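You operate a simulated robot arm through the tools that you are given. There is no shell and no other tool. Be economical: measure what you need, move in short steps, check, and stop when the job is done.

You run a simulated robot arm. Do the job below in one go: nothing can be reset, and whatever is moved stays where it is left.

JOB
Put things in order on the top of the wood top counter. At the end: the purple softener bottle stands where the cream small lotion pump stood; the cream small lotion pump stands where the blue boxed soap stood; the blue boxed soap from the top of the wood top counter stands on top of the blue tub of cream; the blue tumbler from the top of the wood top counter stands where the purple softener bottle stood; whatever was shut is shut again. Leave all else as you found it, and nothing knocked over.
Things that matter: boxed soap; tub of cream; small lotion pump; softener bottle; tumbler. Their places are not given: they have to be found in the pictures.

Only the result counts: the job must be done as asked and must still hold three seconds after the hand-in. Knocking over, shifting, dropping, spilling or breaking anything else fails it.

ROBOT AND FRAMES
A 7-joint arm with a two-finger parallel gripper, fixed in place. Base frame: the origin is at the foot of the arm, x ahead of it, y to its left, z up; the work surface is at about z = 0.85. Readings come in m, rad, newtons and seconds.
With the tool pointing down near the work surface it reaches from about 0.3 to 0.7 m from the base axis. Its first joint turns from -1.152 to 1.152 rad. Payload 1.57 kg.
Tool frame: the origin (TCP) lies between the finger pads and is the grasp point; the fingertips stand 0.03 m ahead of it; z points along the fingers, y is the line along which they close. The gripper opens to 0.11 m. The fingers are 0.024 m wide and 0.012 m thick; the gripper's body (0.048 by 0.112 m) begins 0.078 m behind the TCP.
Orientation is told as [roll, pitch, yaw] about the base's x, y, z axes, in that order, counted from this pose: with the fingers straight down and closing along the base's y, the tool's x points along the base's -x, its y along +y and its z along -z.

CONTROLS
- The arm moves only by the tool step_arm. Its argument "motion" is a list of rows, each a list of 6 numbers: the shift along the tool's x, y, z in m, then the turn, a rotation vector about the tool's x, y, z in rad. In form: [[x, y, z, ax, ay, az], ...]. A call has 1 to 12 rows; each row is the pose to reach, as a shift and turn from the pose commanded when the call began, along the tool's axes at that moment. "jaw" is the finger opening in m, from 0 to 0.11, set as the call begins (left out, the last holds). Each row takes 0.2 s and may step no farther than 0.05 m and 0.15 rad from the row before; otherwise, or with a gripper value out of range, the whole call is refused. A pose out of reach is approached as far as the arm can. The call stops where the force on the tool passes 40 N (or 10 N more than at its start, if that is more) or the arm is blocked; 0.2 s more then pass. Each finger travels about 0.108 m/s and halts on what it meets, pressing with about 43 N; the grip force reading is that of the motor and also rises with nothing between the fingers. The clock runs only during rows and for 0.2 s after the last one: add rows that repeat a pose to give the fingers time. The reply holds the time, the measured pose of the TCP, the force on the tool along the base axes, the opening and the grip force, in the units named above and with some noise.
- Cameras (640 x 400 px; columns grow to the right, rows downward): "scene" is fixed at [0.158, -0.3836, 1.4165]; the picture's right is [0.84, -0.55, 0.00], its down [-0.25, -0.39, -0.89] and it looks along [0.49, 0.74, -0.46] (base axes); focal length 344 px, centre (320, 200). "wrist" rides on the gripper at [-0.036, 0, -0.08] in the tool frame; the picture's right is [0.00, -1.00, 0.00], its down [0.97, 0.00, -0.24] and it looks along [0.24, 0.00, 0.97] (tool axes); focal length 218 px, centre (320, 200).
- snapshot(camera): a new picture of that camera. The clock stands still meanwhile.
- probe_pixels(camera, pixels): for up to 12 pixels [column, row] of the newest picture of that camera ("zoom" is the newest enlarged one), the place [x, y, z] in the base frame of the surface seen there, good to about 0.003 m. The clock stands still meanwhile.
- enlarge(camera, box): a new picture of the part [left, top, right, bottom] of that camera's present view, enlarged. The clock stands still meanwhile.
- hand_in(): hands the job in; it is judged then, once.

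Keep the steps short. Do not move on a guess: measure, check each grasp and each placing, and mend mistakes. In all there are 80 turns and 38 pictures (those below and enlarged ones count). Leave the gripper open and the arm clear of the work at the hand-in unless told otherwise, and finish with a single line.

The tools are called after "Emit:" as a command line: name --pt "numbers of a row" for each row, then --argument value for the rest, lists and objects as JSON in quotes. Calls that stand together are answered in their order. step_arm: Moves the arm, as the interface text tells. Its arguments: {"type":"object","properties":{"motion":{"type":"array","items":{"type":"array","items":{"type":"number"}}},"jaw":{"type":"number"}},"required":["motion"]} The other tools are called the same way: snapshot (camera) takes a picture; probe_pixels (camera, pixels) gives the place of the surface under pixels of a picture; enlarge (camera, box) takes an enlarged picture of a part of a camera's view; hand_in () hands the job in.

At the start:

```text
clock: 0.0
tool_pos: [0.387, 0.0968, 1.1668]
ee_rot: [0.0, -0.001, 0.0]
ft_force: [0.5, 0.9, -0.3]
grip_width: 0.1098
grasp_force: 0.1
```

scene: 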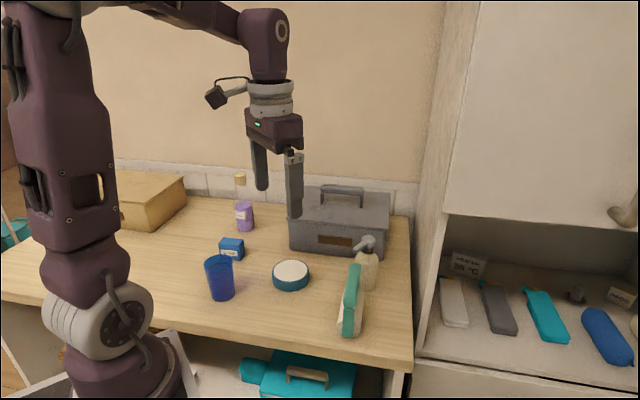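
wrist: 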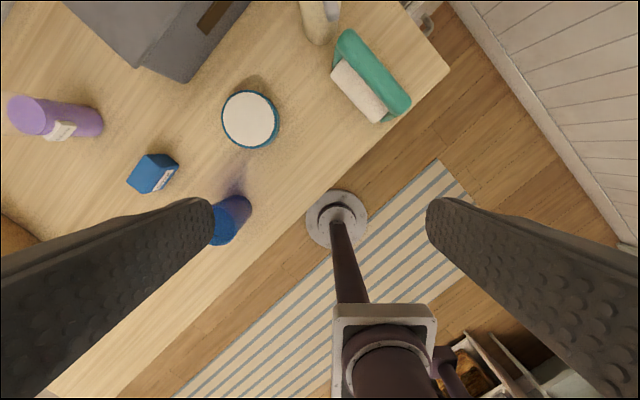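

I see the purple bottle near (243,210), the blue box (232,247), the tumbler (220,278), the tub (290,274), the pump (367,268) and a teal item (350,300). I'll enlarge that area for measuring.

Emit:
enlarge --camera "scene" --box '[190, 160, 420, 350]'

Emit:
probe_pixels --camera "wrist" --pixels '[[249, 120], [145, 160], [160, 172], [35, 118], [85, 120], [315, 25], [238, 203], [222, 228], [365, 80], [200, 130], [390, 100], [160, 185]]'

```text
2.11 times, centred on (305, 255) of scene
```

zoom: 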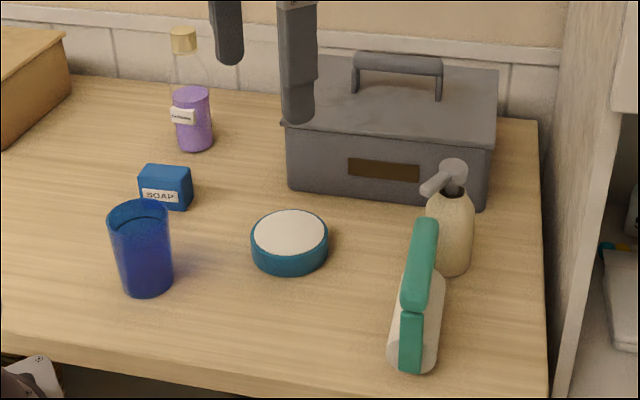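

```text
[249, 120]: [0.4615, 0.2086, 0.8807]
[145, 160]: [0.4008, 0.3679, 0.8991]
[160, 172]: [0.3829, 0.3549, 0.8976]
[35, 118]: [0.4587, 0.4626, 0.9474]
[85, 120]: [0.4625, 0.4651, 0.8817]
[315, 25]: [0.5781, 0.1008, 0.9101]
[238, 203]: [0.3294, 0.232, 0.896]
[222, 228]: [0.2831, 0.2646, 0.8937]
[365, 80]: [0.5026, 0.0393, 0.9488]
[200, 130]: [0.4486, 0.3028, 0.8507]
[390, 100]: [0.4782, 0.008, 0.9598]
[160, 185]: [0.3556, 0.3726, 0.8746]
```

Now I probe detailed points on each object in the enlarged picture.

Emit:
probe_pixels --camera "zoom" --pixels '[[183, 40], [183, 30], [194, 95], [195, 149], [176, 120], [211, 120], [190, 70], [140, 165], [192, 168], [188, 209], [140, 197], [165, 172]]'

Emit:
probe_pixels --camera "zoom" --pixels '[[147, 294], [110, 220], [168, 215], [140, 202], [122, 270], [172, 270], [290, 273], [252, 240], [328, 240], [290, 212], [290, 235], [290, 255]]'

Emit:
probe_pixels --camera "zoom" --pixels '[[454, 165], [428, 188], [452, 190], [455, 274], [472, 235], [455, 230], [430, 205], [425, 225], [405, 300], [415, 370], [440, 310], [290, 190]]'

```text
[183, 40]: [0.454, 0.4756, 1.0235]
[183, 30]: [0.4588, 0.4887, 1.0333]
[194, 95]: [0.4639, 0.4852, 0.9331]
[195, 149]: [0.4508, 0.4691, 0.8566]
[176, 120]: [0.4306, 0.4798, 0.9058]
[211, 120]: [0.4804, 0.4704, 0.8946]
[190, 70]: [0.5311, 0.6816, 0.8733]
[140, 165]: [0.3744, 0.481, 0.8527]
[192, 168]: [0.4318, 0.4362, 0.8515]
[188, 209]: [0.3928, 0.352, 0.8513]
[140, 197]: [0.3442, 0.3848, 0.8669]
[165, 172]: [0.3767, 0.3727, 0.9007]
```

```text
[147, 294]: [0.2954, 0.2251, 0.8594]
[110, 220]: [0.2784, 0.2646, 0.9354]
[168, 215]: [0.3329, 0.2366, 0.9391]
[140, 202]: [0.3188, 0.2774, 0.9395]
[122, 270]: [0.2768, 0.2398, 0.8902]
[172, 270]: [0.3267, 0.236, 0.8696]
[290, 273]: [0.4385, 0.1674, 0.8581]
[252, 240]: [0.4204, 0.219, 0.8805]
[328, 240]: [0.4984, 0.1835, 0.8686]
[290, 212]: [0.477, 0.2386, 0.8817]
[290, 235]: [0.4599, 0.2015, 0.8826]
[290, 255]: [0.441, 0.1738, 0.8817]
```

```text
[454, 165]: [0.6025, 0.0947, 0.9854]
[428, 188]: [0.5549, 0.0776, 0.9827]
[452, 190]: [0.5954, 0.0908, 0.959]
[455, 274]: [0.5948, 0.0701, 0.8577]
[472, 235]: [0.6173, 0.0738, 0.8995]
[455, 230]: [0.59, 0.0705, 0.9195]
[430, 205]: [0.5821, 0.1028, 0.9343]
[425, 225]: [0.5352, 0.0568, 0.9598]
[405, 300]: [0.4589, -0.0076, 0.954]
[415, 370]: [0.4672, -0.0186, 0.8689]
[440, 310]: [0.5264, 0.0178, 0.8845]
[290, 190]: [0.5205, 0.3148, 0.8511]
```

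I take close-ups: the soap from the wrist camera, and the bottle and pump from the scene camera.

Emit:
enlarge --camera "wrist" --box '[110, 140, 206, 200]'

Emit:
probe_pixels --camera "zoom" --pixels '[[300, 90], [140, 290], [320, 200], [250, 300], [440, 160], [200, 180], [360, 280], [400, 120]]'

Emit:
enlarge --camera "scene" --box '[200, 160, 296, 220]'

```text
6.67 times, centred on (158, 170) of wrist
```

zoom: 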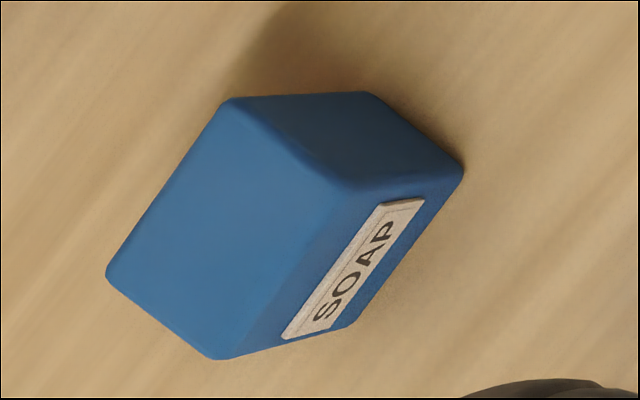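

```text
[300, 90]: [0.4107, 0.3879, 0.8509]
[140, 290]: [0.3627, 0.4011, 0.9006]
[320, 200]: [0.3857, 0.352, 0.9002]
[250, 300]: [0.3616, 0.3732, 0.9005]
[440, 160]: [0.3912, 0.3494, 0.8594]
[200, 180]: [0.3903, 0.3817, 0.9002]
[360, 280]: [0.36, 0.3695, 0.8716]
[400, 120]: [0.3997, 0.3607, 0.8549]
```

```text
6.67 times, centred on (248, 190) of scene
```

zoom: 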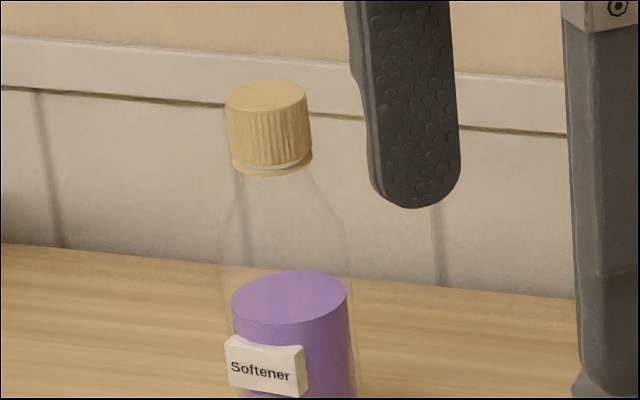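

Table z is about 0.851. The soap is centred at about (0.379, 0.378), top at 0.900, about 0.055 × 0.032, with its long axis at about 138°. I'll move above it with yaw +0.84, so the jaws close along the long axis.

Emit:
step_arm --pt "0.0012 0.0402 0.0167 0 0 -0.12" --pt "0.0024 0.0803 0.0334 0 0 -0.24" --pt "0.0036 0.1205 0.05 0 0 -0.36" --pt "0.0048 0.1606 0.0667 0 0 -0.48" --pt "0.006 0.2008 0.0834 0 0 -0.6" --pt "0.0072 0.241 0.1 0 0 -0.72" --pt "0.0084 0.2812 0.1168 0 0 -0.84" --pt "0.0084 0.2812 0.1168 0 0 -0.84" --jaw 0.11

Emit:
snapshot --camera "wrist"

Emit:
snapshot --camera "scene"

```text
clock: 1.8
tool_pos: [0.3784, 0.3758, 1.0493]
ee_rot: [0.001, 0.001, 0.844]
ft_force: [0.6, 0.7, 0.6]
grip_width: 0.1099
grasp_force: 0.1
```

```text
32 pictures are left
```

wrist: 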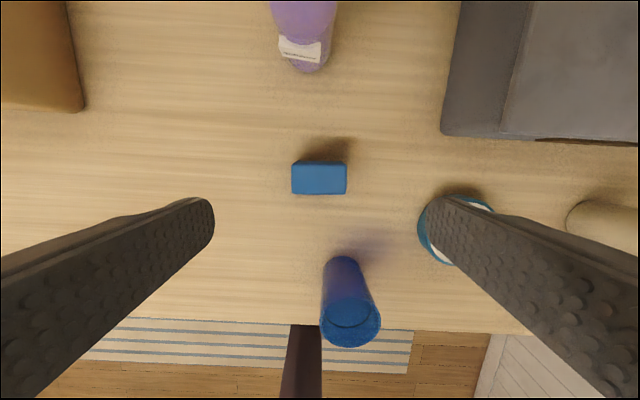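

```text
31 pictures are left
```

scene: 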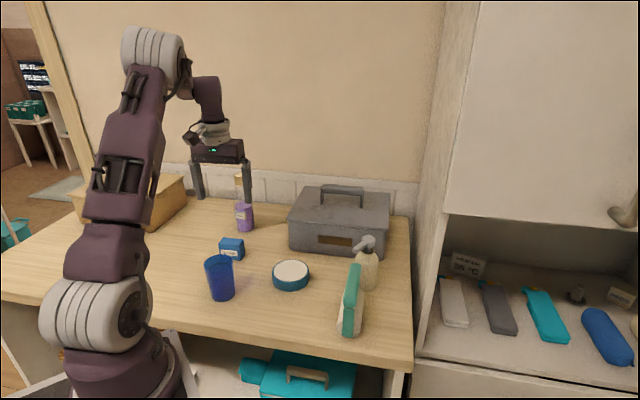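

The soap is aligned with the jaw line. I probe its top for the exact centre, and the toolbox heights from the scene camera.

Emit:
probe_pixels --camera "wrist" --pixels '[[293, 178], [345, 178], [319, 168], [319, 192], [319, 178]]'

Emit:
probe_pixels --camera "scene" --pixels '[[342, 188], [322, 190], [362, 192], [292, 218], [386, 226], [386, 236], [293, 240], [386, 196], [341, 225], [359, 255], [347, 255]]'

```text
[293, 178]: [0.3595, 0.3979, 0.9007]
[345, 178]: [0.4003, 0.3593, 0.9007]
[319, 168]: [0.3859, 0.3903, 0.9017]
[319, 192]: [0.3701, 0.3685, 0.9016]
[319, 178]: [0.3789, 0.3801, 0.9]
```

```text
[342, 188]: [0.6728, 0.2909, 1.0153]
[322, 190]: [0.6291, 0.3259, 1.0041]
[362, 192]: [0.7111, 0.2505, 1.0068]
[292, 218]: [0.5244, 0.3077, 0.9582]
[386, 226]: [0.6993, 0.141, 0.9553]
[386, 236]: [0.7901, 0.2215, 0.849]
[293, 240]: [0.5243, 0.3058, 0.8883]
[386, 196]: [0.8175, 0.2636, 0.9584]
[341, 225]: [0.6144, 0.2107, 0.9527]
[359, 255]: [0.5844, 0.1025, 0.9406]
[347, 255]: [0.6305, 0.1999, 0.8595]
```

Soap centre is (0.3795, 0.379). I go straight down to TCP z ≈ 0.888 with a correction of a couple of mm, then close.

Emit:
step_arm --pt "-0.002 0.001 0.045 0 0 0" --pt "-0.002 0.001 0.09 0 0 0" --pt "-0.002 0.001 0.13 0 0 0" --pt "-0.002 0.001 0.161 0 0 0" --pt "-0.002 0.001 0.161 0 0 0"

Emit:
step_arm --pt "0 0 0 0 0 0" --pt "0 0 0 0 0 0" --pt "0 0 0 0 0 0" --pt "0 0 0 0 0 0" --jaw 0.045

```text
clock: 3.0
tool_pos: [0.3783, 0.3781, 0.8882]
ee_rot: [0.0, 0.001, 0.843]
ft_force: [-0.2, 0.1, 0.0]
grip_width: 0.1102
grasp_force: 0.0
```

```text
clock: 4.0
tool_pos: [0.3785, 0.379, 0.89]
ee_rot: [0.0, -0.001, 0.841]
ft_force: [-0.2, -0.4, 0.0]
grip_width: 0.0596
grasp_force: 42.9
```

The soap is held (opening 0.0596, force 43 N). I lift 0.12 m and travel to above the tub at about (0.461, 0.206).

Emit:
step_arm --pt "0 0 -0.04 0 0 0" --pt "0 0 -0.08 0 0 0" --pt "0 0 -0.12 0 0 0" --pt "0.0184 -0.044 -0.12 0 0 0" --pt "0.0368 -0.088 -0.12 0 0 0" --pt "0.0551 -0.132 -0.12 0 0 0" --pt "0.0735 -0.176 -0.12 0 0 0" --pt "0.0735 -0.176 -0.12 0 0 0"

Emit:
snapshot --camera "wrist"

```text
clock: 5.8
tool_pos: [0.4627, 0.2059, 1.0098]
ee_rot: [0.0, 0.0, 0.842]
ft_force: [0.4, -0.2, -1.8]
grip_width: 0.0593
grasp_force: 42.6
```

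```text
30 pictures are left
```

wrist: 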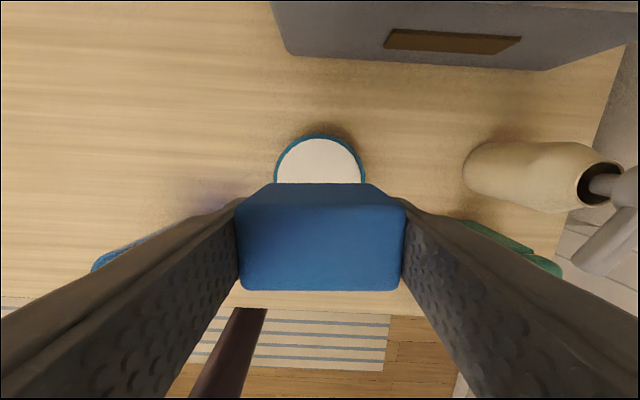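

I check the tub rim position from here.

Emit:
probe_pixels --camera "wrist" --pixels '[[320, 136], [278, 178], [362, 178], [320, 160], [290, 150], [350, 150]]'

```text
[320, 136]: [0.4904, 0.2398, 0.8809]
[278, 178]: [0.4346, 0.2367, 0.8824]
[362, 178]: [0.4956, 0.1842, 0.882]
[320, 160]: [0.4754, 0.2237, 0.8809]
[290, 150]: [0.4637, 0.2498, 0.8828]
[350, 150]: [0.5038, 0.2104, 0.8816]
```

Tub centre fits at (0.464, 0.209), top 0.882. I lower to TCP z ≈ 0.921 with a small correction.

Emit:
step_arm --pt "-0.003 0.0005 0.03 0 0 0" --pt "-0.003 0.0005 0.06 0 0 0" --pt "-0.003 0.0005 0.08 0 0 0" --pt "-0.003 0.0005 0.088 0 0 0" --pt "-0.003 0.0005 0.088 0 0 0"

```text
clock: 7.0
tool_pos: [0.4632, 0.2097, 0.9199]
ee_rot: [0.001, -0.001, 0.84]
ft_force: [-0.5, 0.5, -0.8]
grip_width: 0.0593
grasp_force: 42.7
```

No clear contact yet. I ease down in 1 mm steps.

Emit:
step_arm --pt "0 0 0.001 0 0 0" --pt "0 0 0.001 0 0 0"

```text
clock: 7.6
tool_pos: [0.4629, 0.2106, 0.9193]
ee_rot: [0.0, -0.001, 0.841]
ft_force: [-0.2, 0.4, -0.1]
grip_width: 0.0592
grasp_force: 43.2
```

Emit:
step_arm --pt "0 0 0.001 0 0 0" --pt "0 0 0.001 0 0 0"

```text
clock: 8.2
tool_pos: [0.4635, 0.2088, 0.9193]
ee_rot: [0.0, 0.0, 0.841]
ft_force: [-0.7, 1.0, 1.8]
grip_width: 0.0595
grasp_force: 42.8
```

The force sign changed (−1.8 → +1.8 N), so the soap rests on the tub. I open and then rise straight up.

Emit:
step_arm --pt "0 0 0 0 0 0" --pt "0 0 0 0 0 0" --pt "0 0 0 0 0 0" --jaw 0.1

Emit:
step_arm --pt "0 0 -0.05 0 0 0" --pt "0 0 -0.1 0 0 0" --pt "0 0 -0.15 0 0 0" --pt "0 0 -0.18 0 0 0" --pt "0 0 -0.18 0 0 0"

Emit:
snapshot --camera "wrist"

Emit:
enlarge --camera "scene" --box '[190, 200, 420, 344]'

```text
clock: 9.0
tool_pos: [0.4634, 0.2107, 0.9195]
ee_rot: [0.0, 0.0, 0.841]
ft_force: [-0.3, -0.1, -1.3]
grip_width: 0.1
grasp_force: 0.1
```

```text
clock: 10.2
tool_pos: [0.4637, 0.2114, 1.0988]
ee_rot: [0.001, 0.0, 0.841]
ft_force: [0.3, -0.2, 0.0]
grip_width: 0.1
grasp_force: 0.1
```

```text
29 pictures are left
```

wrist: 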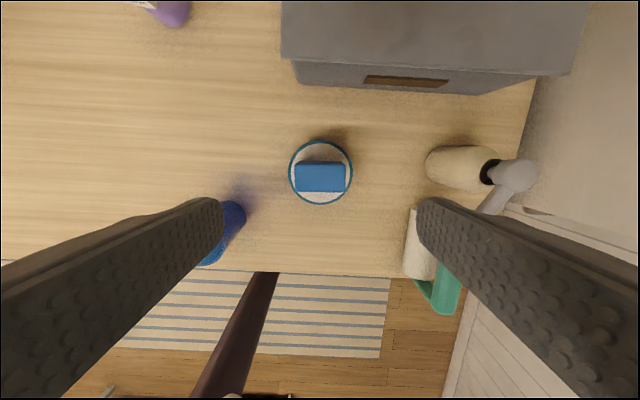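

```text
2.78 times, centred on (305, 272) of scene
```

zoom: 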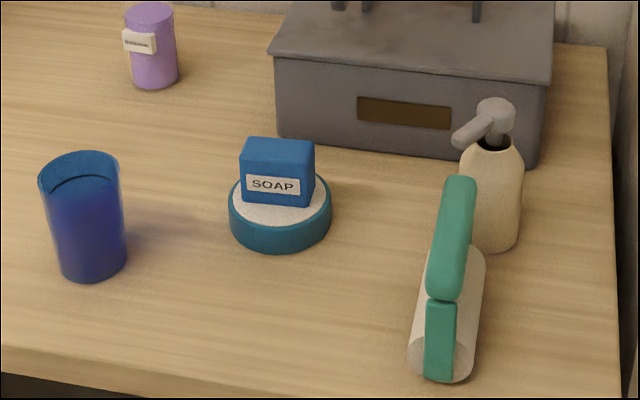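

The soap sits on the tub. Next is the pump. I probe its body, nozzle and the surroundings (counter edge, teal item).

Emit:
probe_pixels --camera "wrist" --pixels '[[430, 165], [460, 148], [460, 188], [514, 176], [484, 210], [525, 130], [560, 130], [580, 180], [410, 260], [415, 212], [440, 300], [450, 168]]'

Emit:
probe_pixels --camera "zoom" --pixels '[[475, 200], [519, 200], [520, 180], [500, 150], [497, 252], [500, 220], [495, 105], [458, 140], [512, 115], [460, 182], [460, 210], [600, 200]]'

```text
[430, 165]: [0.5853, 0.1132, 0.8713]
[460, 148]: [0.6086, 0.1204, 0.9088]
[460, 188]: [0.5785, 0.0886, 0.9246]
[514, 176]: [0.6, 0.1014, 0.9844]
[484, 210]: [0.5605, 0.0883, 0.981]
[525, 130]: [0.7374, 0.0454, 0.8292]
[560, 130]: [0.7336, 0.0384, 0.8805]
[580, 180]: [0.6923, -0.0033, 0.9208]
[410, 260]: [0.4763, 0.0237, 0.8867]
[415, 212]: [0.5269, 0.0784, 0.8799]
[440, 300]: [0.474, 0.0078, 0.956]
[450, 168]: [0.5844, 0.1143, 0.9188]
```

```text
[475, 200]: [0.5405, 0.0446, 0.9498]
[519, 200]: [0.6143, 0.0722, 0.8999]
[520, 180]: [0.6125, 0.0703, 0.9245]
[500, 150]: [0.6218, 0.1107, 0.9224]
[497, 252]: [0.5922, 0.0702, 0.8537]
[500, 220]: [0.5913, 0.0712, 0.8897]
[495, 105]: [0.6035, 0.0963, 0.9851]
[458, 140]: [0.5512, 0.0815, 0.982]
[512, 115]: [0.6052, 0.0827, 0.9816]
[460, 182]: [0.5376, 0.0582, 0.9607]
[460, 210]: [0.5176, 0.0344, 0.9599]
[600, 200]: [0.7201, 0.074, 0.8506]
```

Pump body is centred at about (0.6005, 0.0945), radius 0.025, head top 0.986, nozzle pointing to about 196°. The toolbox, wall and teal item leave room for the jaws. I move above it with yaw ≈ 0.45, so the nozzle lies between the fingers.

Emit:
step_arm --pt "-0.001 -0.0359 0.0098 0 0 0.078" --pt "-0.002 -0.0718 0.0195 0 0 0.156" --pt "-0.003 -0.1077 0.0293 0 0 0.234" --pt "-0.004 -0.1436 0.039 0 0 0.312" --pt "-0.005 -0.1795 0.0488 0 0 0.39" --pt "-0.005 -0.1795 0.0488 0 0 0.39" --jaw 0.1

Emit:
snapshot --camera "wrist"

```text
clock: 11.6
tool_pos: [0.5997, 0.0942, 1.0505]
ee_rot: [-0.001, -0.001, 0.452]
ft_force: [0.0, -0.5, -0.6]
grip_width: 0.1
grasp_force: 0.1
```

```text
27 pictures are left
```

wrist: 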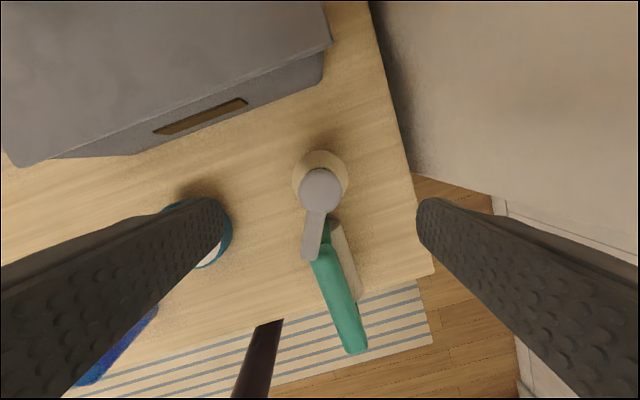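

Pump head is centred at column 320. I descend to z ≈ 0.917 and close.

Emit:
step_arm --pt "0 0 0.04 0 0 0" --pt "0 0 0.08 0 0 0" --pt "0 0 0.11 0 0 0" --pt "0 0 0.133 0 0 0" --pt "0 0 0.133 0 0 0"

Emit:
step_arm --pt "0 0 0 0 0 0" --pt "0 0 0 0 0 0" --pt "0 0 0 0 0 0" --pt "0 0 0 0 0 0" --jaw 0.04

```text
clock: 12.8
tool_pos: [0.6004, 0.0933, 0.9173]
ee_rot: [0.0, -0.001, 0.451]
ft_force: [0.1, -0.9, -0.1]
grip_width: 0.1
grasp_force: 0.1
```

```text
clock: 13.8
tool_pos: [0.5996, 0.0942, 0.9175]
ee_rot: [0.001, 0.0, 0.451]
ft_force: [-0.9, -0.3, 0.4]
grip_width: 0.0517
grasp_force: 43.4
```

The pump is held (0.0517, 43 N). I lift 0.16 m, then travel over to above the soap's old place (0.379, 0.379).

Emit:
step_arm --pt "0 0 -0.04 0 0 0" --pt "0 0 -0.085 0 0 0" --pt "0 0 -0.13 0 0 0" --pt "0 0 -0.16 0 0 0" --pt "0.0093 0.0441 -0.16 0 0 0" --pt "0.0187 0.0882 -0.16 0 0 0" --pt "0.028 0.1323 -0.16 0 0 0" --pt "0.0373 0.1765 -0.16 0 0 0" --pt "0.0466 0.2206 -0.16 0 0 0" --pt "0.056 0.2647 -0.16 0 0 0" --pt "0.0653 0.3088 -0.16 0 0 0" --pt "0.0746 0.3529 -0.16 0 0 0"

Emit:
snapshot --camera "scene"

```text
clock: 16.4
tool_pos: [0.3802, 0.3791, 1.0779]
ee_rot: [0.001, -0.003, 0.449]
ft_force: [-0.1, -0.2, -2.2]
grip_width: 0.052
grasp_force: 42.5
```

```text
26 pictures are left
```

scene: 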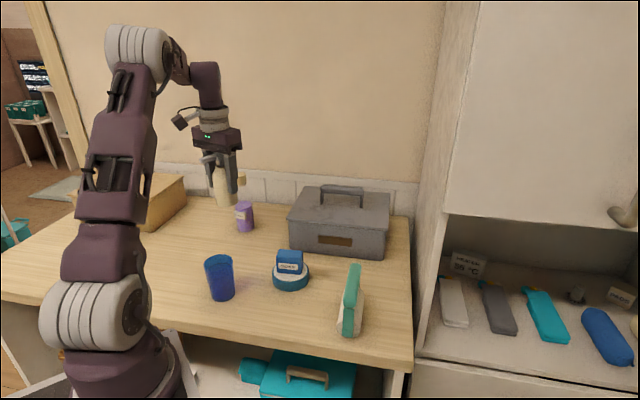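

The pump hangs upright and nothing was disturbed. I lower it to about 1 mm above contact.

Emit:
step_arm --pt "0 0 0.045 0 0 0" --pt "0 0 0.09 0 0 0" --pt "0 0 0.13 0 0 0" --pt "0 0 0.15 0 0 0" --pt "0 0 0.158 0 0 0" --pt "0 0 0.1595 0 0 0"

```text
clock: 17.8
tool_pos: [0.3793, 0.3783, 0.9167]
ee_rot: [0.0, 0.0, 0.449]
ft_force: [0.3, -0.1, -2.2]
grip_width: 0.0518
grasp_force: 43.1
```

Emit:
step_arm --pt "0 0 0.001 0 0 0" --pt "0 0 0.001 0 0 0"

```text
clock: 18.4
tool_pos: [0.3794, 0.3789, 0.9174]
ee_rot: [0.001, -0.001, 0.449]
ft_force: [-3.0, -5.3, 17.1]
grip_width: 0.0518
grasp_force: 43.4
```

Contact (17 N). I back off half a mm and open.

Emit:
step_arm --pt "0 0 -0.0006 0 0 0" --pt "0 0 -0.0006 0 0 0"

Emit:
step_arm --pt "0 0 0 0 0 0" --pt "0 0 0 0 0 0" --pt "0 0 0 0 0 0" --jaw 0.1

Emit:
step_arm --pt "0 0 -0.04 0 0 0" --pt "0 0 -0.08 0 0 0" --pt "0 0 -0.13 0 0 0" --pt "0 0 -0.18 0 0 0" --pt "0 0 -0.21 0 0 0" --pt "0 0 -0.21 0 0 0"

Emit:
snapshot --camera "wrist"

Emit:
enlarge --camera "scene" --box '[190, 150, 350, 250]'

```text
clock: 19.0
tool_pos: [0.3792, 0.3786, 0.9173]
ee_rot: [-0.001, 0.0, 0.451]
ft_force: [-0.2, -4.2, 13.4]
grip_width: 0.0521
grasp_force: 43.3
```

```text
clock: 19.8
tool_pos: [0.3796, 0.3783, 0.9177]
ee_rot: [-0.001, 0.0, 0.45]
ft_force: [0.4, 0.2, -0.4]
grip_width: 0.0999
grasp_force: 0.0
```

```text
clock: 21.2
tool_pos: [0.3796, 0.3799, 1.1269]
ee_rot: [-0.002, 0.001, 0.45]
ft_force: [0.6, 0.4, -0.3]
grip_width: 0.1001
grasp_force: 0.1
```

```text
25 pictures are left
```

wrist: 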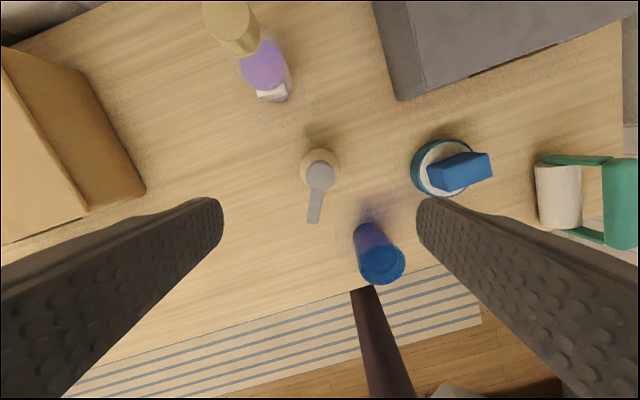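

```text
4.00 times, centred on (270, 200) of scene
```

zoom: 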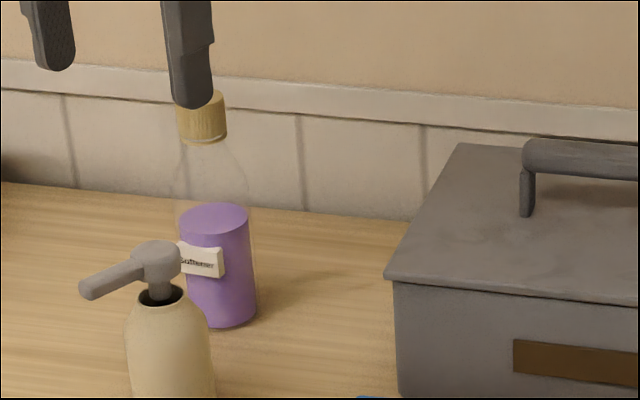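

The pump stands at (0.379, 0.379). Next is the bottle: I probe its cap and body and the tan box nearby.

Emit:
probe_pixels --camera "wrist" --pixels '[[225, 18], [240, 25], [205, 15], [250, 10], [265, 65], [272, 95], [80, 100], [140, 185], [320, 176], [305, 165], [330, 158], [243, 50]]'

Emit:
probe_pixels --camera "zoom" --pixels '[[202, 110], [202, 135], [180, 115], [224, 115], [215, 215], [230, 270], [195, 225], [246, 225], [225, 322], [205, 245], [155, 290], [165, 380]]'

```text
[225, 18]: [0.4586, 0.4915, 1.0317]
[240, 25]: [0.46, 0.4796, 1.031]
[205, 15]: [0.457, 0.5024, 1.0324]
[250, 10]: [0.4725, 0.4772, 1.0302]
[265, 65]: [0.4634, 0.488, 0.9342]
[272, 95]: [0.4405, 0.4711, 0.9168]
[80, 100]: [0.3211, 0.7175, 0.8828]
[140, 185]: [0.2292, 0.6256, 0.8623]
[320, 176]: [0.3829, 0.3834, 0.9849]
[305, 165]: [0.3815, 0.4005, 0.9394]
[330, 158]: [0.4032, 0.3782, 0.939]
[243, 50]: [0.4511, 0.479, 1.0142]
```

```text
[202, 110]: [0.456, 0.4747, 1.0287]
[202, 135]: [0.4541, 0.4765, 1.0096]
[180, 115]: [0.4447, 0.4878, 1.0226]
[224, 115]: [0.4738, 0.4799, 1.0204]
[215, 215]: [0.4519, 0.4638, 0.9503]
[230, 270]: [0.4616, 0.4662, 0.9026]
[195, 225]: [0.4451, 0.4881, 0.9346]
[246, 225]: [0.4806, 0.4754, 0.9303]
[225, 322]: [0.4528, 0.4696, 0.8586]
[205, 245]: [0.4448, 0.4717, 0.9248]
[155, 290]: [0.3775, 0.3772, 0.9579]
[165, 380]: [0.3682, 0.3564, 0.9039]
```

Bottle axis is at (0.461, 0.490), cap top 1.0325, and the glass is about 0.056 wide up to z ≈ 0.95. I move above it with yaw 0.81.

Emit:
step_arm --pt "-0.0303 0.0159 0.0067 0 0 -0.09" --pt "-0.0606 0.0319 0.0135 0 0 -0.18" --pt "-0.0909 0.0478 0.02 0 0 -0.27" --pt "-0.1212 0.0637 0.027 0 0 -0.36" --pt "-0.1212 0.0637 0.027 0 0 -0.36" --jaw 0.11

Emit:
snapshot --camera "wrist"

```text
clock: 22.4
tool_pos: [0.4348, 0.4468, 1.0936]
ee_rot: [-0.004, -0.004, 0.813]
ft_force: [0.1, -0.3, -0.3]
grip_width: 0.1101
grasp_force: 0.0
out of reach, approached as far as the arm can: row 3, 4, 5
```

```text
23 pictures are left
```

wrist: 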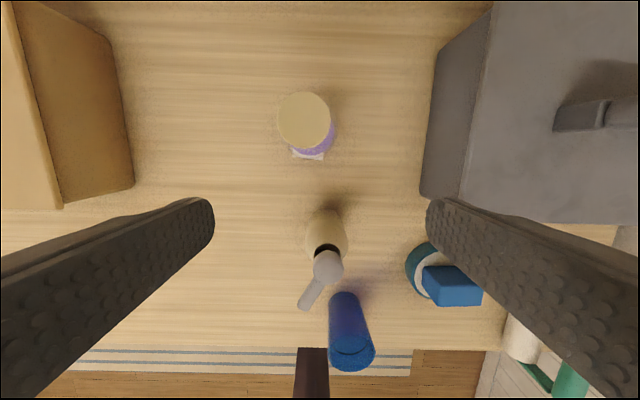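

At this height the arm stops at r ≈ 0.62, so straight down from high won't reach the bottle. I lean the fingers outward (turn about tool y of −0.28) to gain reach, holding position to see what is reached.

Emit:
step_arm --pt "0 0 0 0 -0.14 0" --pt "0 0 0 0 -0.28 0" --pt "0 0 0 0 -0.28 0"

```text
clock: 23.2
tool_pos: [0.4348, 0.4474, 1.0947]
ee_rot: [0.0, -0.282, 0.807]
ft_force: [0.8, -0.7, 0.3]
grip_width: 0.1099
grasp_force: 0.0
```

The tilt is done and the pose is within reach. Now I move outward horizontally to above the bottle (0.461, 0.490).

Emit:
step_arm --pt "-0.0235 0.0053 0.0068 0 0 0" --pt "-0.047 0.0106 0.0136 0 0 0" --pt "-0.047 0.0106 0.0136 0 0 0"

Emit:
snapshot --camera "wrist"

```text
clock: 24.0
tool_pos: [0.4594, 0.4915, 1.0945]
ee_rot: [0.0, -0.279, 0.811]
ft_force: [0.5, 0.1, 0.0]
grip_width: 0.1099
grasp_force: 0.0
```

```text
22 pictures are left
```

wrist: 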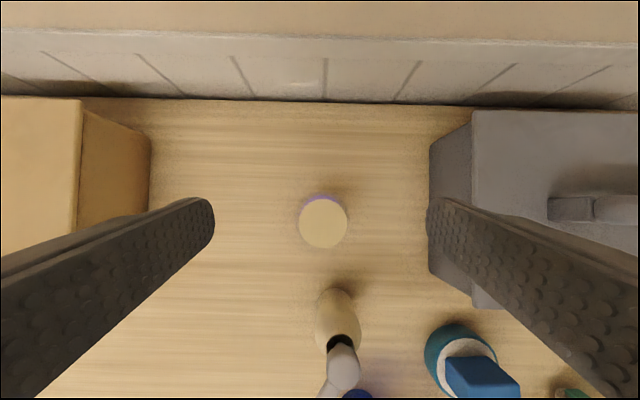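

Reached. The bottle cap is centred at column 322. I descend vertically to TCP z ≈ 0.962 (fingertips ≈ 0.933, above the label), then check before closing.

Emit:
step_arm --pt "0.0101 -0.002 0.0315 0 0 0" --pt "0.0203 -0.002 0.0631 0 0 0" --pt "0.0304 -0.002 0.0946 0 0 0" --pt "0.0406 -0.002 0.1262 0 0 0" --pt "0.0406 -0.002 0.1262 0 0 0"

Emit:
enlarge --camera "scene" --box '[190, 140, 350, 240]'

```text
clock: 25.2
tool_pos: [0.4591, 0.488, 0.9629]
ee_rot: [0.0, -0.279, 0.809]
ft_force: [0.3, -0.7, -0.2]
grip_width: 0.1097
grasp_force: 0.1
```

```text
4.00 times, centred on (270, 190) of scene
```

zoom: 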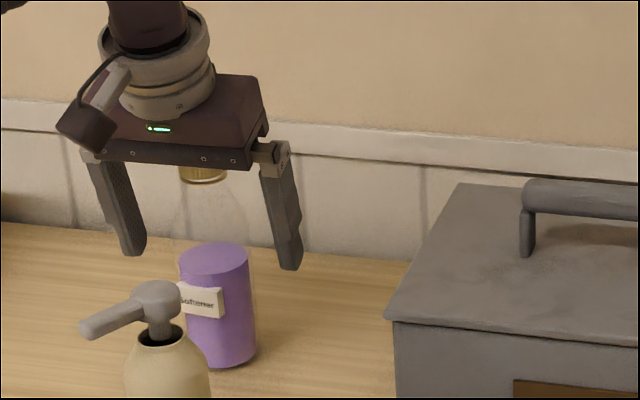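

Fingers straddle the glass, with the palm clear of the cap. I close.

Emit:
step_arm --pt "0 0 0 0 0 0" --pt "0 0 0 0 0 0" --pt "0 0 0 0 0 0" --pt "0 0 0 0 0 0" --jaw 0.04

```text
clock: 26.2
tool_pos: [0.4592, 0.4883, 0.9617]
ee_rot: [-0.001, -0.279, 0.81]
ft_force: [-0.1, -0.1, 0.2]
grip_width: 0.0544
grasp_force: 43.0
```

Held at 0.0544 wide. I lift 0.05 m vertically and check.

Emit:
step_arm --pt "-0.0069 0 -0.024 0 0 0" --pt "-0.0138 0 -0.048 0 0 0" --pt "-0.0138 0 -0.048 0 0 0"

Emit:
enlarge --camera "scene" --box '[190, 120, 350, 220]'

```text
clock: 27.0
tool_pos: [0.459, 0.487, 1.0112]
ee_rot: [0.0, -0.279, 0.81]
ft_force: [0.6, 0.3, -2.5]
grip_width: 0.0543
grasp_force: 43.0
```

```text
4.00 times, centred on (270, 170) of scene
```

zoom: 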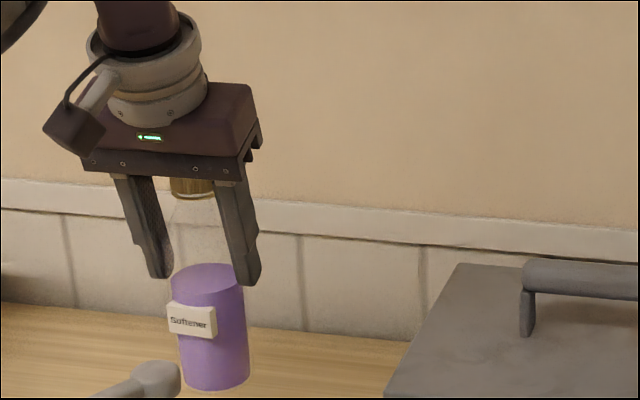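

The bottle hangs upright. Before carrying it, I measure how low the camera cube on the hand sits.

Emit:
probe_pixels --camera "zoom" --pixels '[[72, 140], [78, 152], [48, 130], [98, 140], [210, 390], [215, 380], [100, 172], [235, 185]]'

```text
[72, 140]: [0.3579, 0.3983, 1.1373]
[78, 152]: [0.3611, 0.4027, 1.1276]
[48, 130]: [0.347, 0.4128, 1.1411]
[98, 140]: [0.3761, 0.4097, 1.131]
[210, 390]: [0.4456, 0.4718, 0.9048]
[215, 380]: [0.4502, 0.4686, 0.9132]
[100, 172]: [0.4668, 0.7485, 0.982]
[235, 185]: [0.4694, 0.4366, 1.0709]
```

The cube bottom is 0.115 above the TCP, so it's safe. I carry the bottle: up, slightly inward and up, then across to above the pump's old place, turning yaw to 0.45.

Emit:
step_arm --pt "-0.0124 0 -0.0432 0 0 0" --pt "0.0038 0.0007 -0.0895 0 0 0" --pt "0.0214 -0.0056 -0.131 0 0 0" --pt "0.0415 -0.0476 -0.1419 0.0125 0 0.0433" --pt "0.0596 -0.0931 -0.147 0.025 0 0.0865" --pt "0.0776 -0.1386 -0.1522 0.0375 0 0.1298" --pt "0.0957 -0.1841 -0.1574 0.05 0 0.173" --pt "0.1091 -0.2319 -0.1612 0.0625 0 0.2163" --pt "0.1218 -0.2789 -0.1648 0.075 0 0.2595" --pt "0.1344 -0.326 -0.1684 0.0875 0 0.3028" --pt "0.1478 -0.3724 -0.1723 0.1 0 0.346" --pt "0.1478 -0.3724 -0.1723 0.1 0 0.346"

Emit:
snapshot --camera "scene"

```text
clock: 29.6
tool_pos: [0.5984, 0.0932, 1.1359]
ee_rot: [0.0, -0.281, 0.451]
ft_force: [-0.2, 0.3, -2.3]
grip_width: 0.0542
grasp_force: 43.0
```

```text
19 pictures are left
```

scene: 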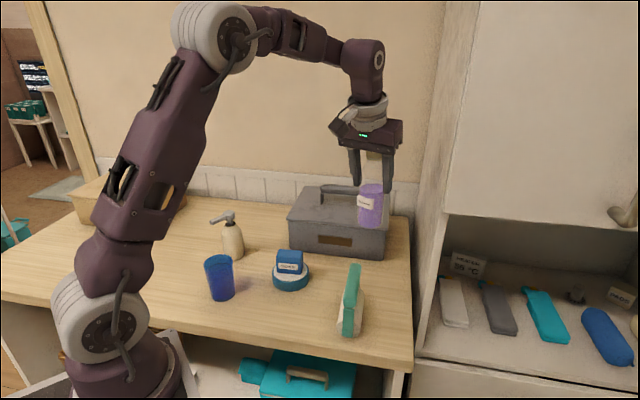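

All is as planned. I lower 0.17 m vertically to just above the counter.

Emit:
step_arm --pt "0.0118 0 0.041 0 0 0" --pt "0.0237 0 0.0821 0 0 0" --pt "0.0355 0 0.1232 0 0 0" --pt "0.0438 0 0.1518 0 0 0" --pt "0.0471 0 0.1633 0 0 0" --pt "0.0471 0 0.1633 0 0 0"

Emit:
enlarge --camera "scene" --box '[310, 170, 454, 260]'

```text
clock: 31.0
tool_pos: [0.5989, 0.0912, 0.9658]
ee_rot: [0.0, -0.277, 0.451]
ft_force: [0.1, 0.1, -1.5]
grip_width: 0.0543
grasp_force: 42.8
```

```text
4.44 times, centred on (382, 215) of scene
```

zoom: 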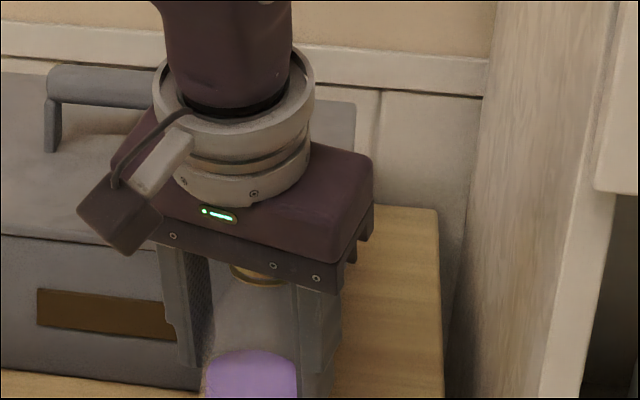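

Emit:
step_arm --pt "0.0006 0 0.0019 0 0 0" --pt "0.0008 0 0.0029 0 0 0" --pt "0.0008 0 0.0029 0 0 0"

Emit:
probe_pixels --camera "zoom" --pixels '[[257, 278], [250, 390], [215, 390], [290, 390]]'

```text
clock: 31.8
tool_pos: [0.5991, 0.0923, 0.963]
ee_rot: [0.0, -0.28, 0.449]
ft_force: [-0.6, 0.4, -2.6]
grip_width: 0.0543
grasp_force: 43.6
```

```text
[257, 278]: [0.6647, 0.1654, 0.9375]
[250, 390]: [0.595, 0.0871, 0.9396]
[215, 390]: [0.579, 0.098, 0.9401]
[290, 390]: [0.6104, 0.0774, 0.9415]
```

Emit:
step_arm --pt "0.0003 0 0.001 0 0 0" --pt "0.0003 0 0.001 0 0 0"

```text
clock: 32.4
tool_pos: [0.5989, 0.0925, 0.9631]
ee_rot: [0.001, -0.278, 0.451]
ft_force: [0.7, -0.3, -2.3]
grip_width: 0.0543
grasp_force: 43.1
```

Emit:
step_arm --pt "0.0003 0 0.001 0 0 0" --pt "0.0003 0 0.001 0 0 0"

```text
clock: 33.0
tool_pos: [0.5993, 0.0927, 0.962]
ee_rot: [0.001, -0.281, 0.452]
ft_force: [1.2, 0.4, -1.8]
grip_width: 0.0543
grasp_force: 43.1
```

Emit:
step_arm --pt "0.0002 0 0.0007 0 0 0" --pt "0.0002 0 0.0007 0 0 0"

```text
clock: 33.6
tool_pos: [0.5974, 0.0932, 0.9623]
ee_rot: [-0.001, -0.28, 0.45]
ft_force: [-4.2, -1.0, 12.7]
grip_width: 0.0543
grasp_force: 42.4
```

Contact (12.7 N). I release, then rise vertically.

Emit:
step_arm --pt "-0.0001 0 -0.0004 0 0 0" --pt "-0.0001 0 -0.0004 0 0 0"

Emit:
step_arm --pt "0 0 0 0 0 0" --pt "0 0 0 0 0 0" --pt "0 0 0 0 0 0" --jaw 0.11

Emit:
step_arm --pt "-0.0118 0 -0.041 0 0 0" --pt "-0.0237 0 -0.0821 0 0 0" --pt "-0.0355 0 -0.1232 0 0 0" --pt "-0.0471 0 -0.1633 0 0 0" --pt "-0.0471 0 -0.1633 0 0 0"

Emit:
enlarge --camera "scene" --box '[190, 190, 430, 340]'

```text
clock: 34.2
tool_pos: [0.5983, 0.0928, 0.9615]
ee_rot: [-0.001, -0.28, 0.449]
ft_force: [-1.6, -1.7, 12.7]
grip_width: 0.054
grasp_force: 43.2
```

```text
clock: 35.0
tool_pos: [0.5994, 0.0934, 0.9619]
ee_rot: [-0.002, -0.278, 0.449]
ft_force: [0.0, -0.1, -0.8]
grip_width: 0.1102
grasp_force: 0.1
```

```text
clock: 36.2
tool_pos: [0.5989, 0.0934, 1.1309]
ee_rot: [-0.001, -0.28, 0.45]
ft_force: [0.2, -0.4, -1.0]
grip_width: 0.11
grasp_force: 0.0
```

```text
2.67 times, centred on (310, 265) of scene
```

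zoom: 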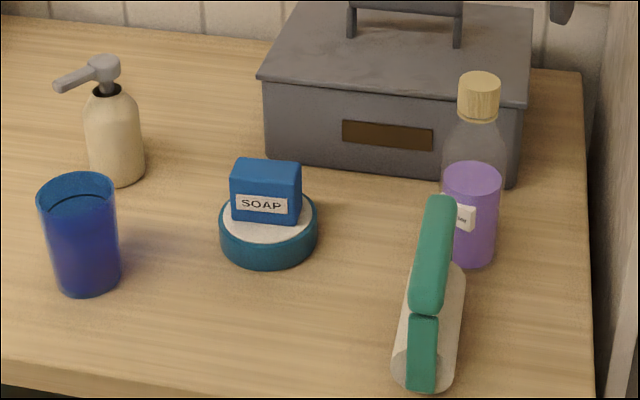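

The bottle stands. I verify bottle and pump positions and measure the tumbler rim.

Emit:
probe_pixels --camera "zoom" --pixels '[[478, 82], [461, 95], [497, 95], [480, 105], [492, 240], [478, 265], [115, 184], [92, 140], [140, 140], [115, 140], [105, 62]]'

Emit:
probe_pixels --camera "zoom" --pixels '[[39, 192], [115, 188], [75, 173], [80, 213], [55, 250], [117, 250], [88, 295], [85, 250], [76, 200], [76, 190]]'

```text
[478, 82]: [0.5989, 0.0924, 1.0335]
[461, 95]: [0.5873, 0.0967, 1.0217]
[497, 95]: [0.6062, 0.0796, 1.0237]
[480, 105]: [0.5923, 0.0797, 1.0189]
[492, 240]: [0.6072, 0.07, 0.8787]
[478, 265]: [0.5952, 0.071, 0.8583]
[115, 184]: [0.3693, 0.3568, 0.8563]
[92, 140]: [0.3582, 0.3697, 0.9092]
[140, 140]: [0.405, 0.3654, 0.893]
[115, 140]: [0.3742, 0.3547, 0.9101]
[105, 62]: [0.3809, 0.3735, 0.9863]
```

```text
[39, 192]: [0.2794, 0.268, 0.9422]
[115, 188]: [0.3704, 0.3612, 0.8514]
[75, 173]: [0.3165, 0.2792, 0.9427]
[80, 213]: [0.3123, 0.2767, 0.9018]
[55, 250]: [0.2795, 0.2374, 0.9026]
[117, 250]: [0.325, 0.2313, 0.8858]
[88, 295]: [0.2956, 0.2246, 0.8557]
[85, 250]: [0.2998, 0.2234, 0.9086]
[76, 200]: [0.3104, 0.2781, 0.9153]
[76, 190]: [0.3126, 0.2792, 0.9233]
```

Bottle axis is at about (0.601, 0.0945) and the pump at about (0.381, 0.380), both on target. The tumbler is at (0.306, 0.251), rim 0.942, radius 0.031. I keep the tilt for reach and move above the tumbler.

Emit:
step_arm --pt "0.0259 0.0337 0.0018 -0.0083 0 -0.0288" --pt "0.0518 0.0674 0.0036 -0.0166 0 -0.0577" --pt "0.0777 0.101 0.0053 -0.0249 0 -0.0865" --pt "0.1036 0.1347 0.0071 -0.0332 0 -0.1153" --pt "0.1295 0.1684 0.0089 -0.0414 0 -0.1441" --pt "0.1554 0.202 0.0107 -0.0497 0 -0.173" --pt "0.1813 0.2357 0.0124 -0.058 0 -0.2018" --pt "0.2072 0.2694 0.0142 -0.0663 0 -0.2306" --pt "0.2072 0.2694 0.0142 -0.0663 0 -0.2306"

Emit:
snapshot --camera "wrist"

```text
clock: 38.2
tool_pos: [0.3051, 0.2505, 1.0602]
ee_rot: [0.001, -0.281, 0.692]
ft_force: [-0.7, -0.4, -0.2]
grip_width: 0.1101
grasp_force: 0.0
```

```text
16 pictures are left
```

wrist: 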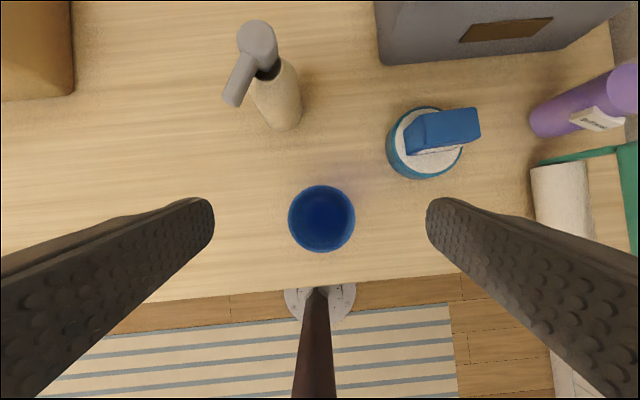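

Emit:
probe_pixels --camera "wrist" --pixels '[[290, 217], [353, 217], [321, 187], [321, 250], [321, 218], [300, 195], [343, 195]]'

```text
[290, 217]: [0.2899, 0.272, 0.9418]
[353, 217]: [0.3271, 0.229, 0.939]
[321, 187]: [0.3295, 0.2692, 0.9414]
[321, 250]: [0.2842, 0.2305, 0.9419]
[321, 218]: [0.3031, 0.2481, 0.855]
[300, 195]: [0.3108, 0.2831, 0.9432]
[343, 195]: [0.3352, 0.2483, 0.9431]
```

The tumbler centre is (0.307, 0.250) and it looks empty. I descend to TCP z ≈ 0.90 and close.

Emit:
step_arm --pt "0.0107 0 0.0385 0 0 0" --pt "0.0214 0 0.0769 0 0 0" --pt "0.0321 0 0.1154 0 0 0" --pt "0.0428 0 0.1538 0 0 0" --pt "0.0428 0 0.1538 0 0 0"

Emit:
step_arm --pt "0 0 0 0 0 0" --pt "0 0 0 0 0 0" --pt "0 0 0 0 0 0" --pt "0 0 0 0 0 0" --jaw 0.045

```text
clock: 39.4
tool_pos: [0.3064, 0.2518, 0.8997]
ee_rot: [0.0, -0.279, 0.69]
ft_force: [0.1, -0.2, -0.5]
grip_width: 0.1104
grasp_force: 0.2
out of reach, approached as far as the arm can: row 2, 3
```

```text
clock: 40.4
tool_pos: [0.3063, 0.2507, 0.9003]
ee_rot: [0.0, -0.279, 0.692]
ft_force: [-0.1, 0.0, 0.4]
grip_width: 0.0619
grasp_force: 43.2
```

Held at 0.0619. I lift with a slight outward drift and check.

Emit:
step_arm --pt "-0.0111 0 -0.0384 0 0 0" --pt "-0.0383 0.0028 -0.0775 0 0 0" --pt "-0.066 0.0065 -0.1162 0 0 0" --pt "-0.0937 0.0117 -0.1499 0 0 0" --pt "-0.0937 0.0117 -0.1499 0 0 0"

Emit:
snapshot --camera "scene"

```text
clock: 41.6
tool_pos: [0.3167, 0.2627, 0.9863]
ee_rot: [0.0, -0.283, 0.69]
ft_force: [0.5, -0.3, -0.7]
grip_width: 0.0618
grasp_force: 43.0
out of reach, approached as far as the arm can: row 3, 4, 5
```

```text
15 pictures are left
```

scene: 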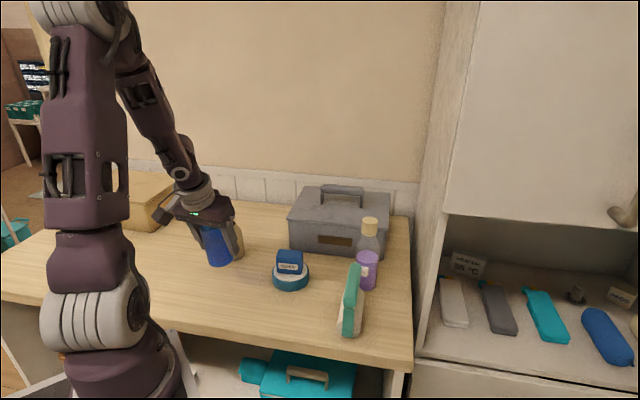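

The arm got stuck at a configuration limit at z 0.986, though the tumbler is still held. I try a plain vertical rise from here.

Emit:
step_arm --pt "-0.0055 0 -0.0192 0 0 0" --pt "-0.0111 0 -0.0384 0 0 0" --pt "-0.0166 0 -0.0577 0 0 0" --pt "-0.0166 0 -0.0577 0 0 0"

```text
clock: 42.6
tool_pos: [0.324, 0.2587, 1.0313]
ee_rot: [0.006, -0.281, 0.69]
ft_force: [0.0, -0.3, -0.2]
grip_width: 0.0619
grasp_force: 43.4
out of reach, approached as far as the arm can: row 1, 3, 4
```

It progresses (z 1.031). I continue upward.

Emit:
step_arm --pt "-0.0055 0 -0.0192 0 0 0" --pt "-0.0111 0 -0.0384 0 0 0" --pt "-0.0152 0 -0.053 0 0 0" --pt "-0.0152 0 -0.053 0 0 0"

```text
clock: 43.6
tool_pos: [0.3411, 0.2536, 1.0479]
ee_rot: [0.006, -0.279, 0.692]
ft_force: [-0.5, -0.1, 0.1]
grip_width: 0.0621
grasp_force: 42.5
out of reach, approached as far as the arm can: row 1, 2, 3, 4
```

Still limited near the base, but the tumbler bottom (≈1.0) is above everything near. I go outward and up between pump and tub.

Emit:
step_arm --pt "-0.0277 -0.0012 -0.0059 0 0 0" --pt "-0.0554 -0.0024 -0.0118 0 0 0" --pt "-0.0831 -0.0036 -0.0177 0 0 0" --pt "-0.0831 -0.0036 -0.0177 0 0 0"

Emit:
snapshot --camera "scene"

```text
clock: 44.6
tool_pos: [0.4009, 0.2986, 1.0859]
ee_rot: [0.0, -0.28, 0.692]
ft_force: [-0.4, -0.2, -0.7]
grip_width: 0.062
grasp_force: 42.6
```

```text
14 pictures are left
```

scene: 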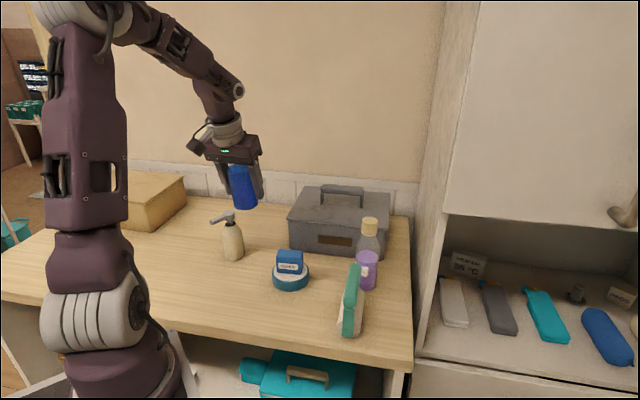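

Free again. I carry on to above the bottle's old place (0.461, 0.490) at z ≈ 1.075.

Emit:
step_arm --pt "-0.0317 0.0218 0.0114 -0.0061 0 -0.0211" --pt "-0.0634 0.0435 0.0228 -0.0122 0 -0.0423" --pt "-0.0951 0.0653 0.0343 -0.0182 0 -0.0634" --pt "-0.1268 0.087 0.0457 -0.0243 0 -0.0846" --pt "-0.1585 0.1088 0.0571 -0.0304 0 -0.1057" --pt "-0.1585 0.1088 0.0571 -0.0304 0 -0.1057"

Emit:
enlarge --camera "scene" --box '[190, 120, 350, 220]'

```text
clock: 46.0
tool_pos: [0.4599, 0.4885, 1.0756]
ee_rot: [0.0, -0.279, 0.8]
ft_force: [-0.3, -0.9, -1.3]
grip_width: 0.0615
grasp_force: 43.1
```

```text
4.00 times, centred on (270, 170) of scene
```

zoom: 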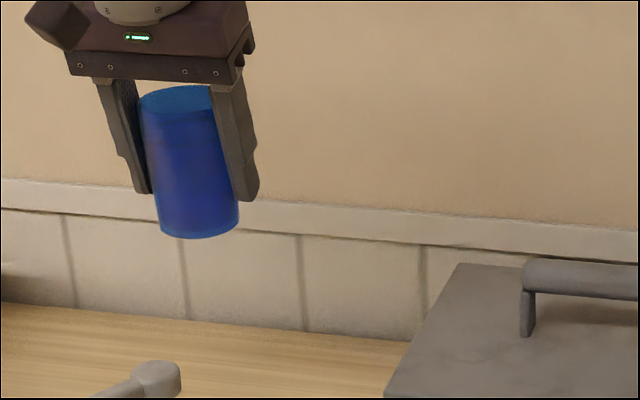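

The tumbler seems to lean a little in the picture. I probe its surface at two heights to measure the lean.

Emit:
probe_pixels --camera "zoom" --pixels '[[150, 130], [165, 128], [180, 126], [195, 124], [208, 122], [165, 215], [180, 216], [195, 215], [210, 213], [225, 210], [188, 170], [199, 236]]'

Emit:
snapshot --camera "wrist"

```text
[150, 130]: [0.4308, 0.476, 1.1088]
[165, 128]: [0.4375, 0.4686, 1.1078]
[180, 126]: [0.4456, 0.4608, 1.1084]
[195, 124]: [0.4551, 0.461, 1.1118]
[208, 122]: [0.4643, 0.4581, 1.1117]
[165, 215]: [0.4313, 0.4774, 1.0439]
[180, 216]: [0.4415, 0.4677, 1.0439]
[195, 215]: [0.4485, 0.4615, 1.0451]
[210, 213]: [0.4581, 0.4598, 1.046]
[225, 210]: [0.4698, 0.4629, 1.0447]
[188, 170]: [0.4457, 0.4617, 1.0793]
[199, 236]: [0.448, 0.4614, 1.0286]
```

```text
12 pictures are left
```

wrist: 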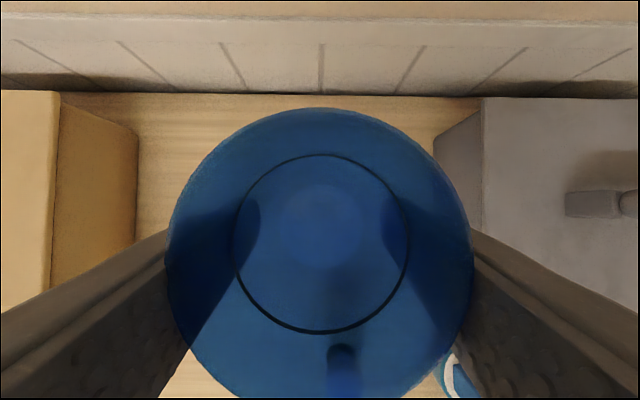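

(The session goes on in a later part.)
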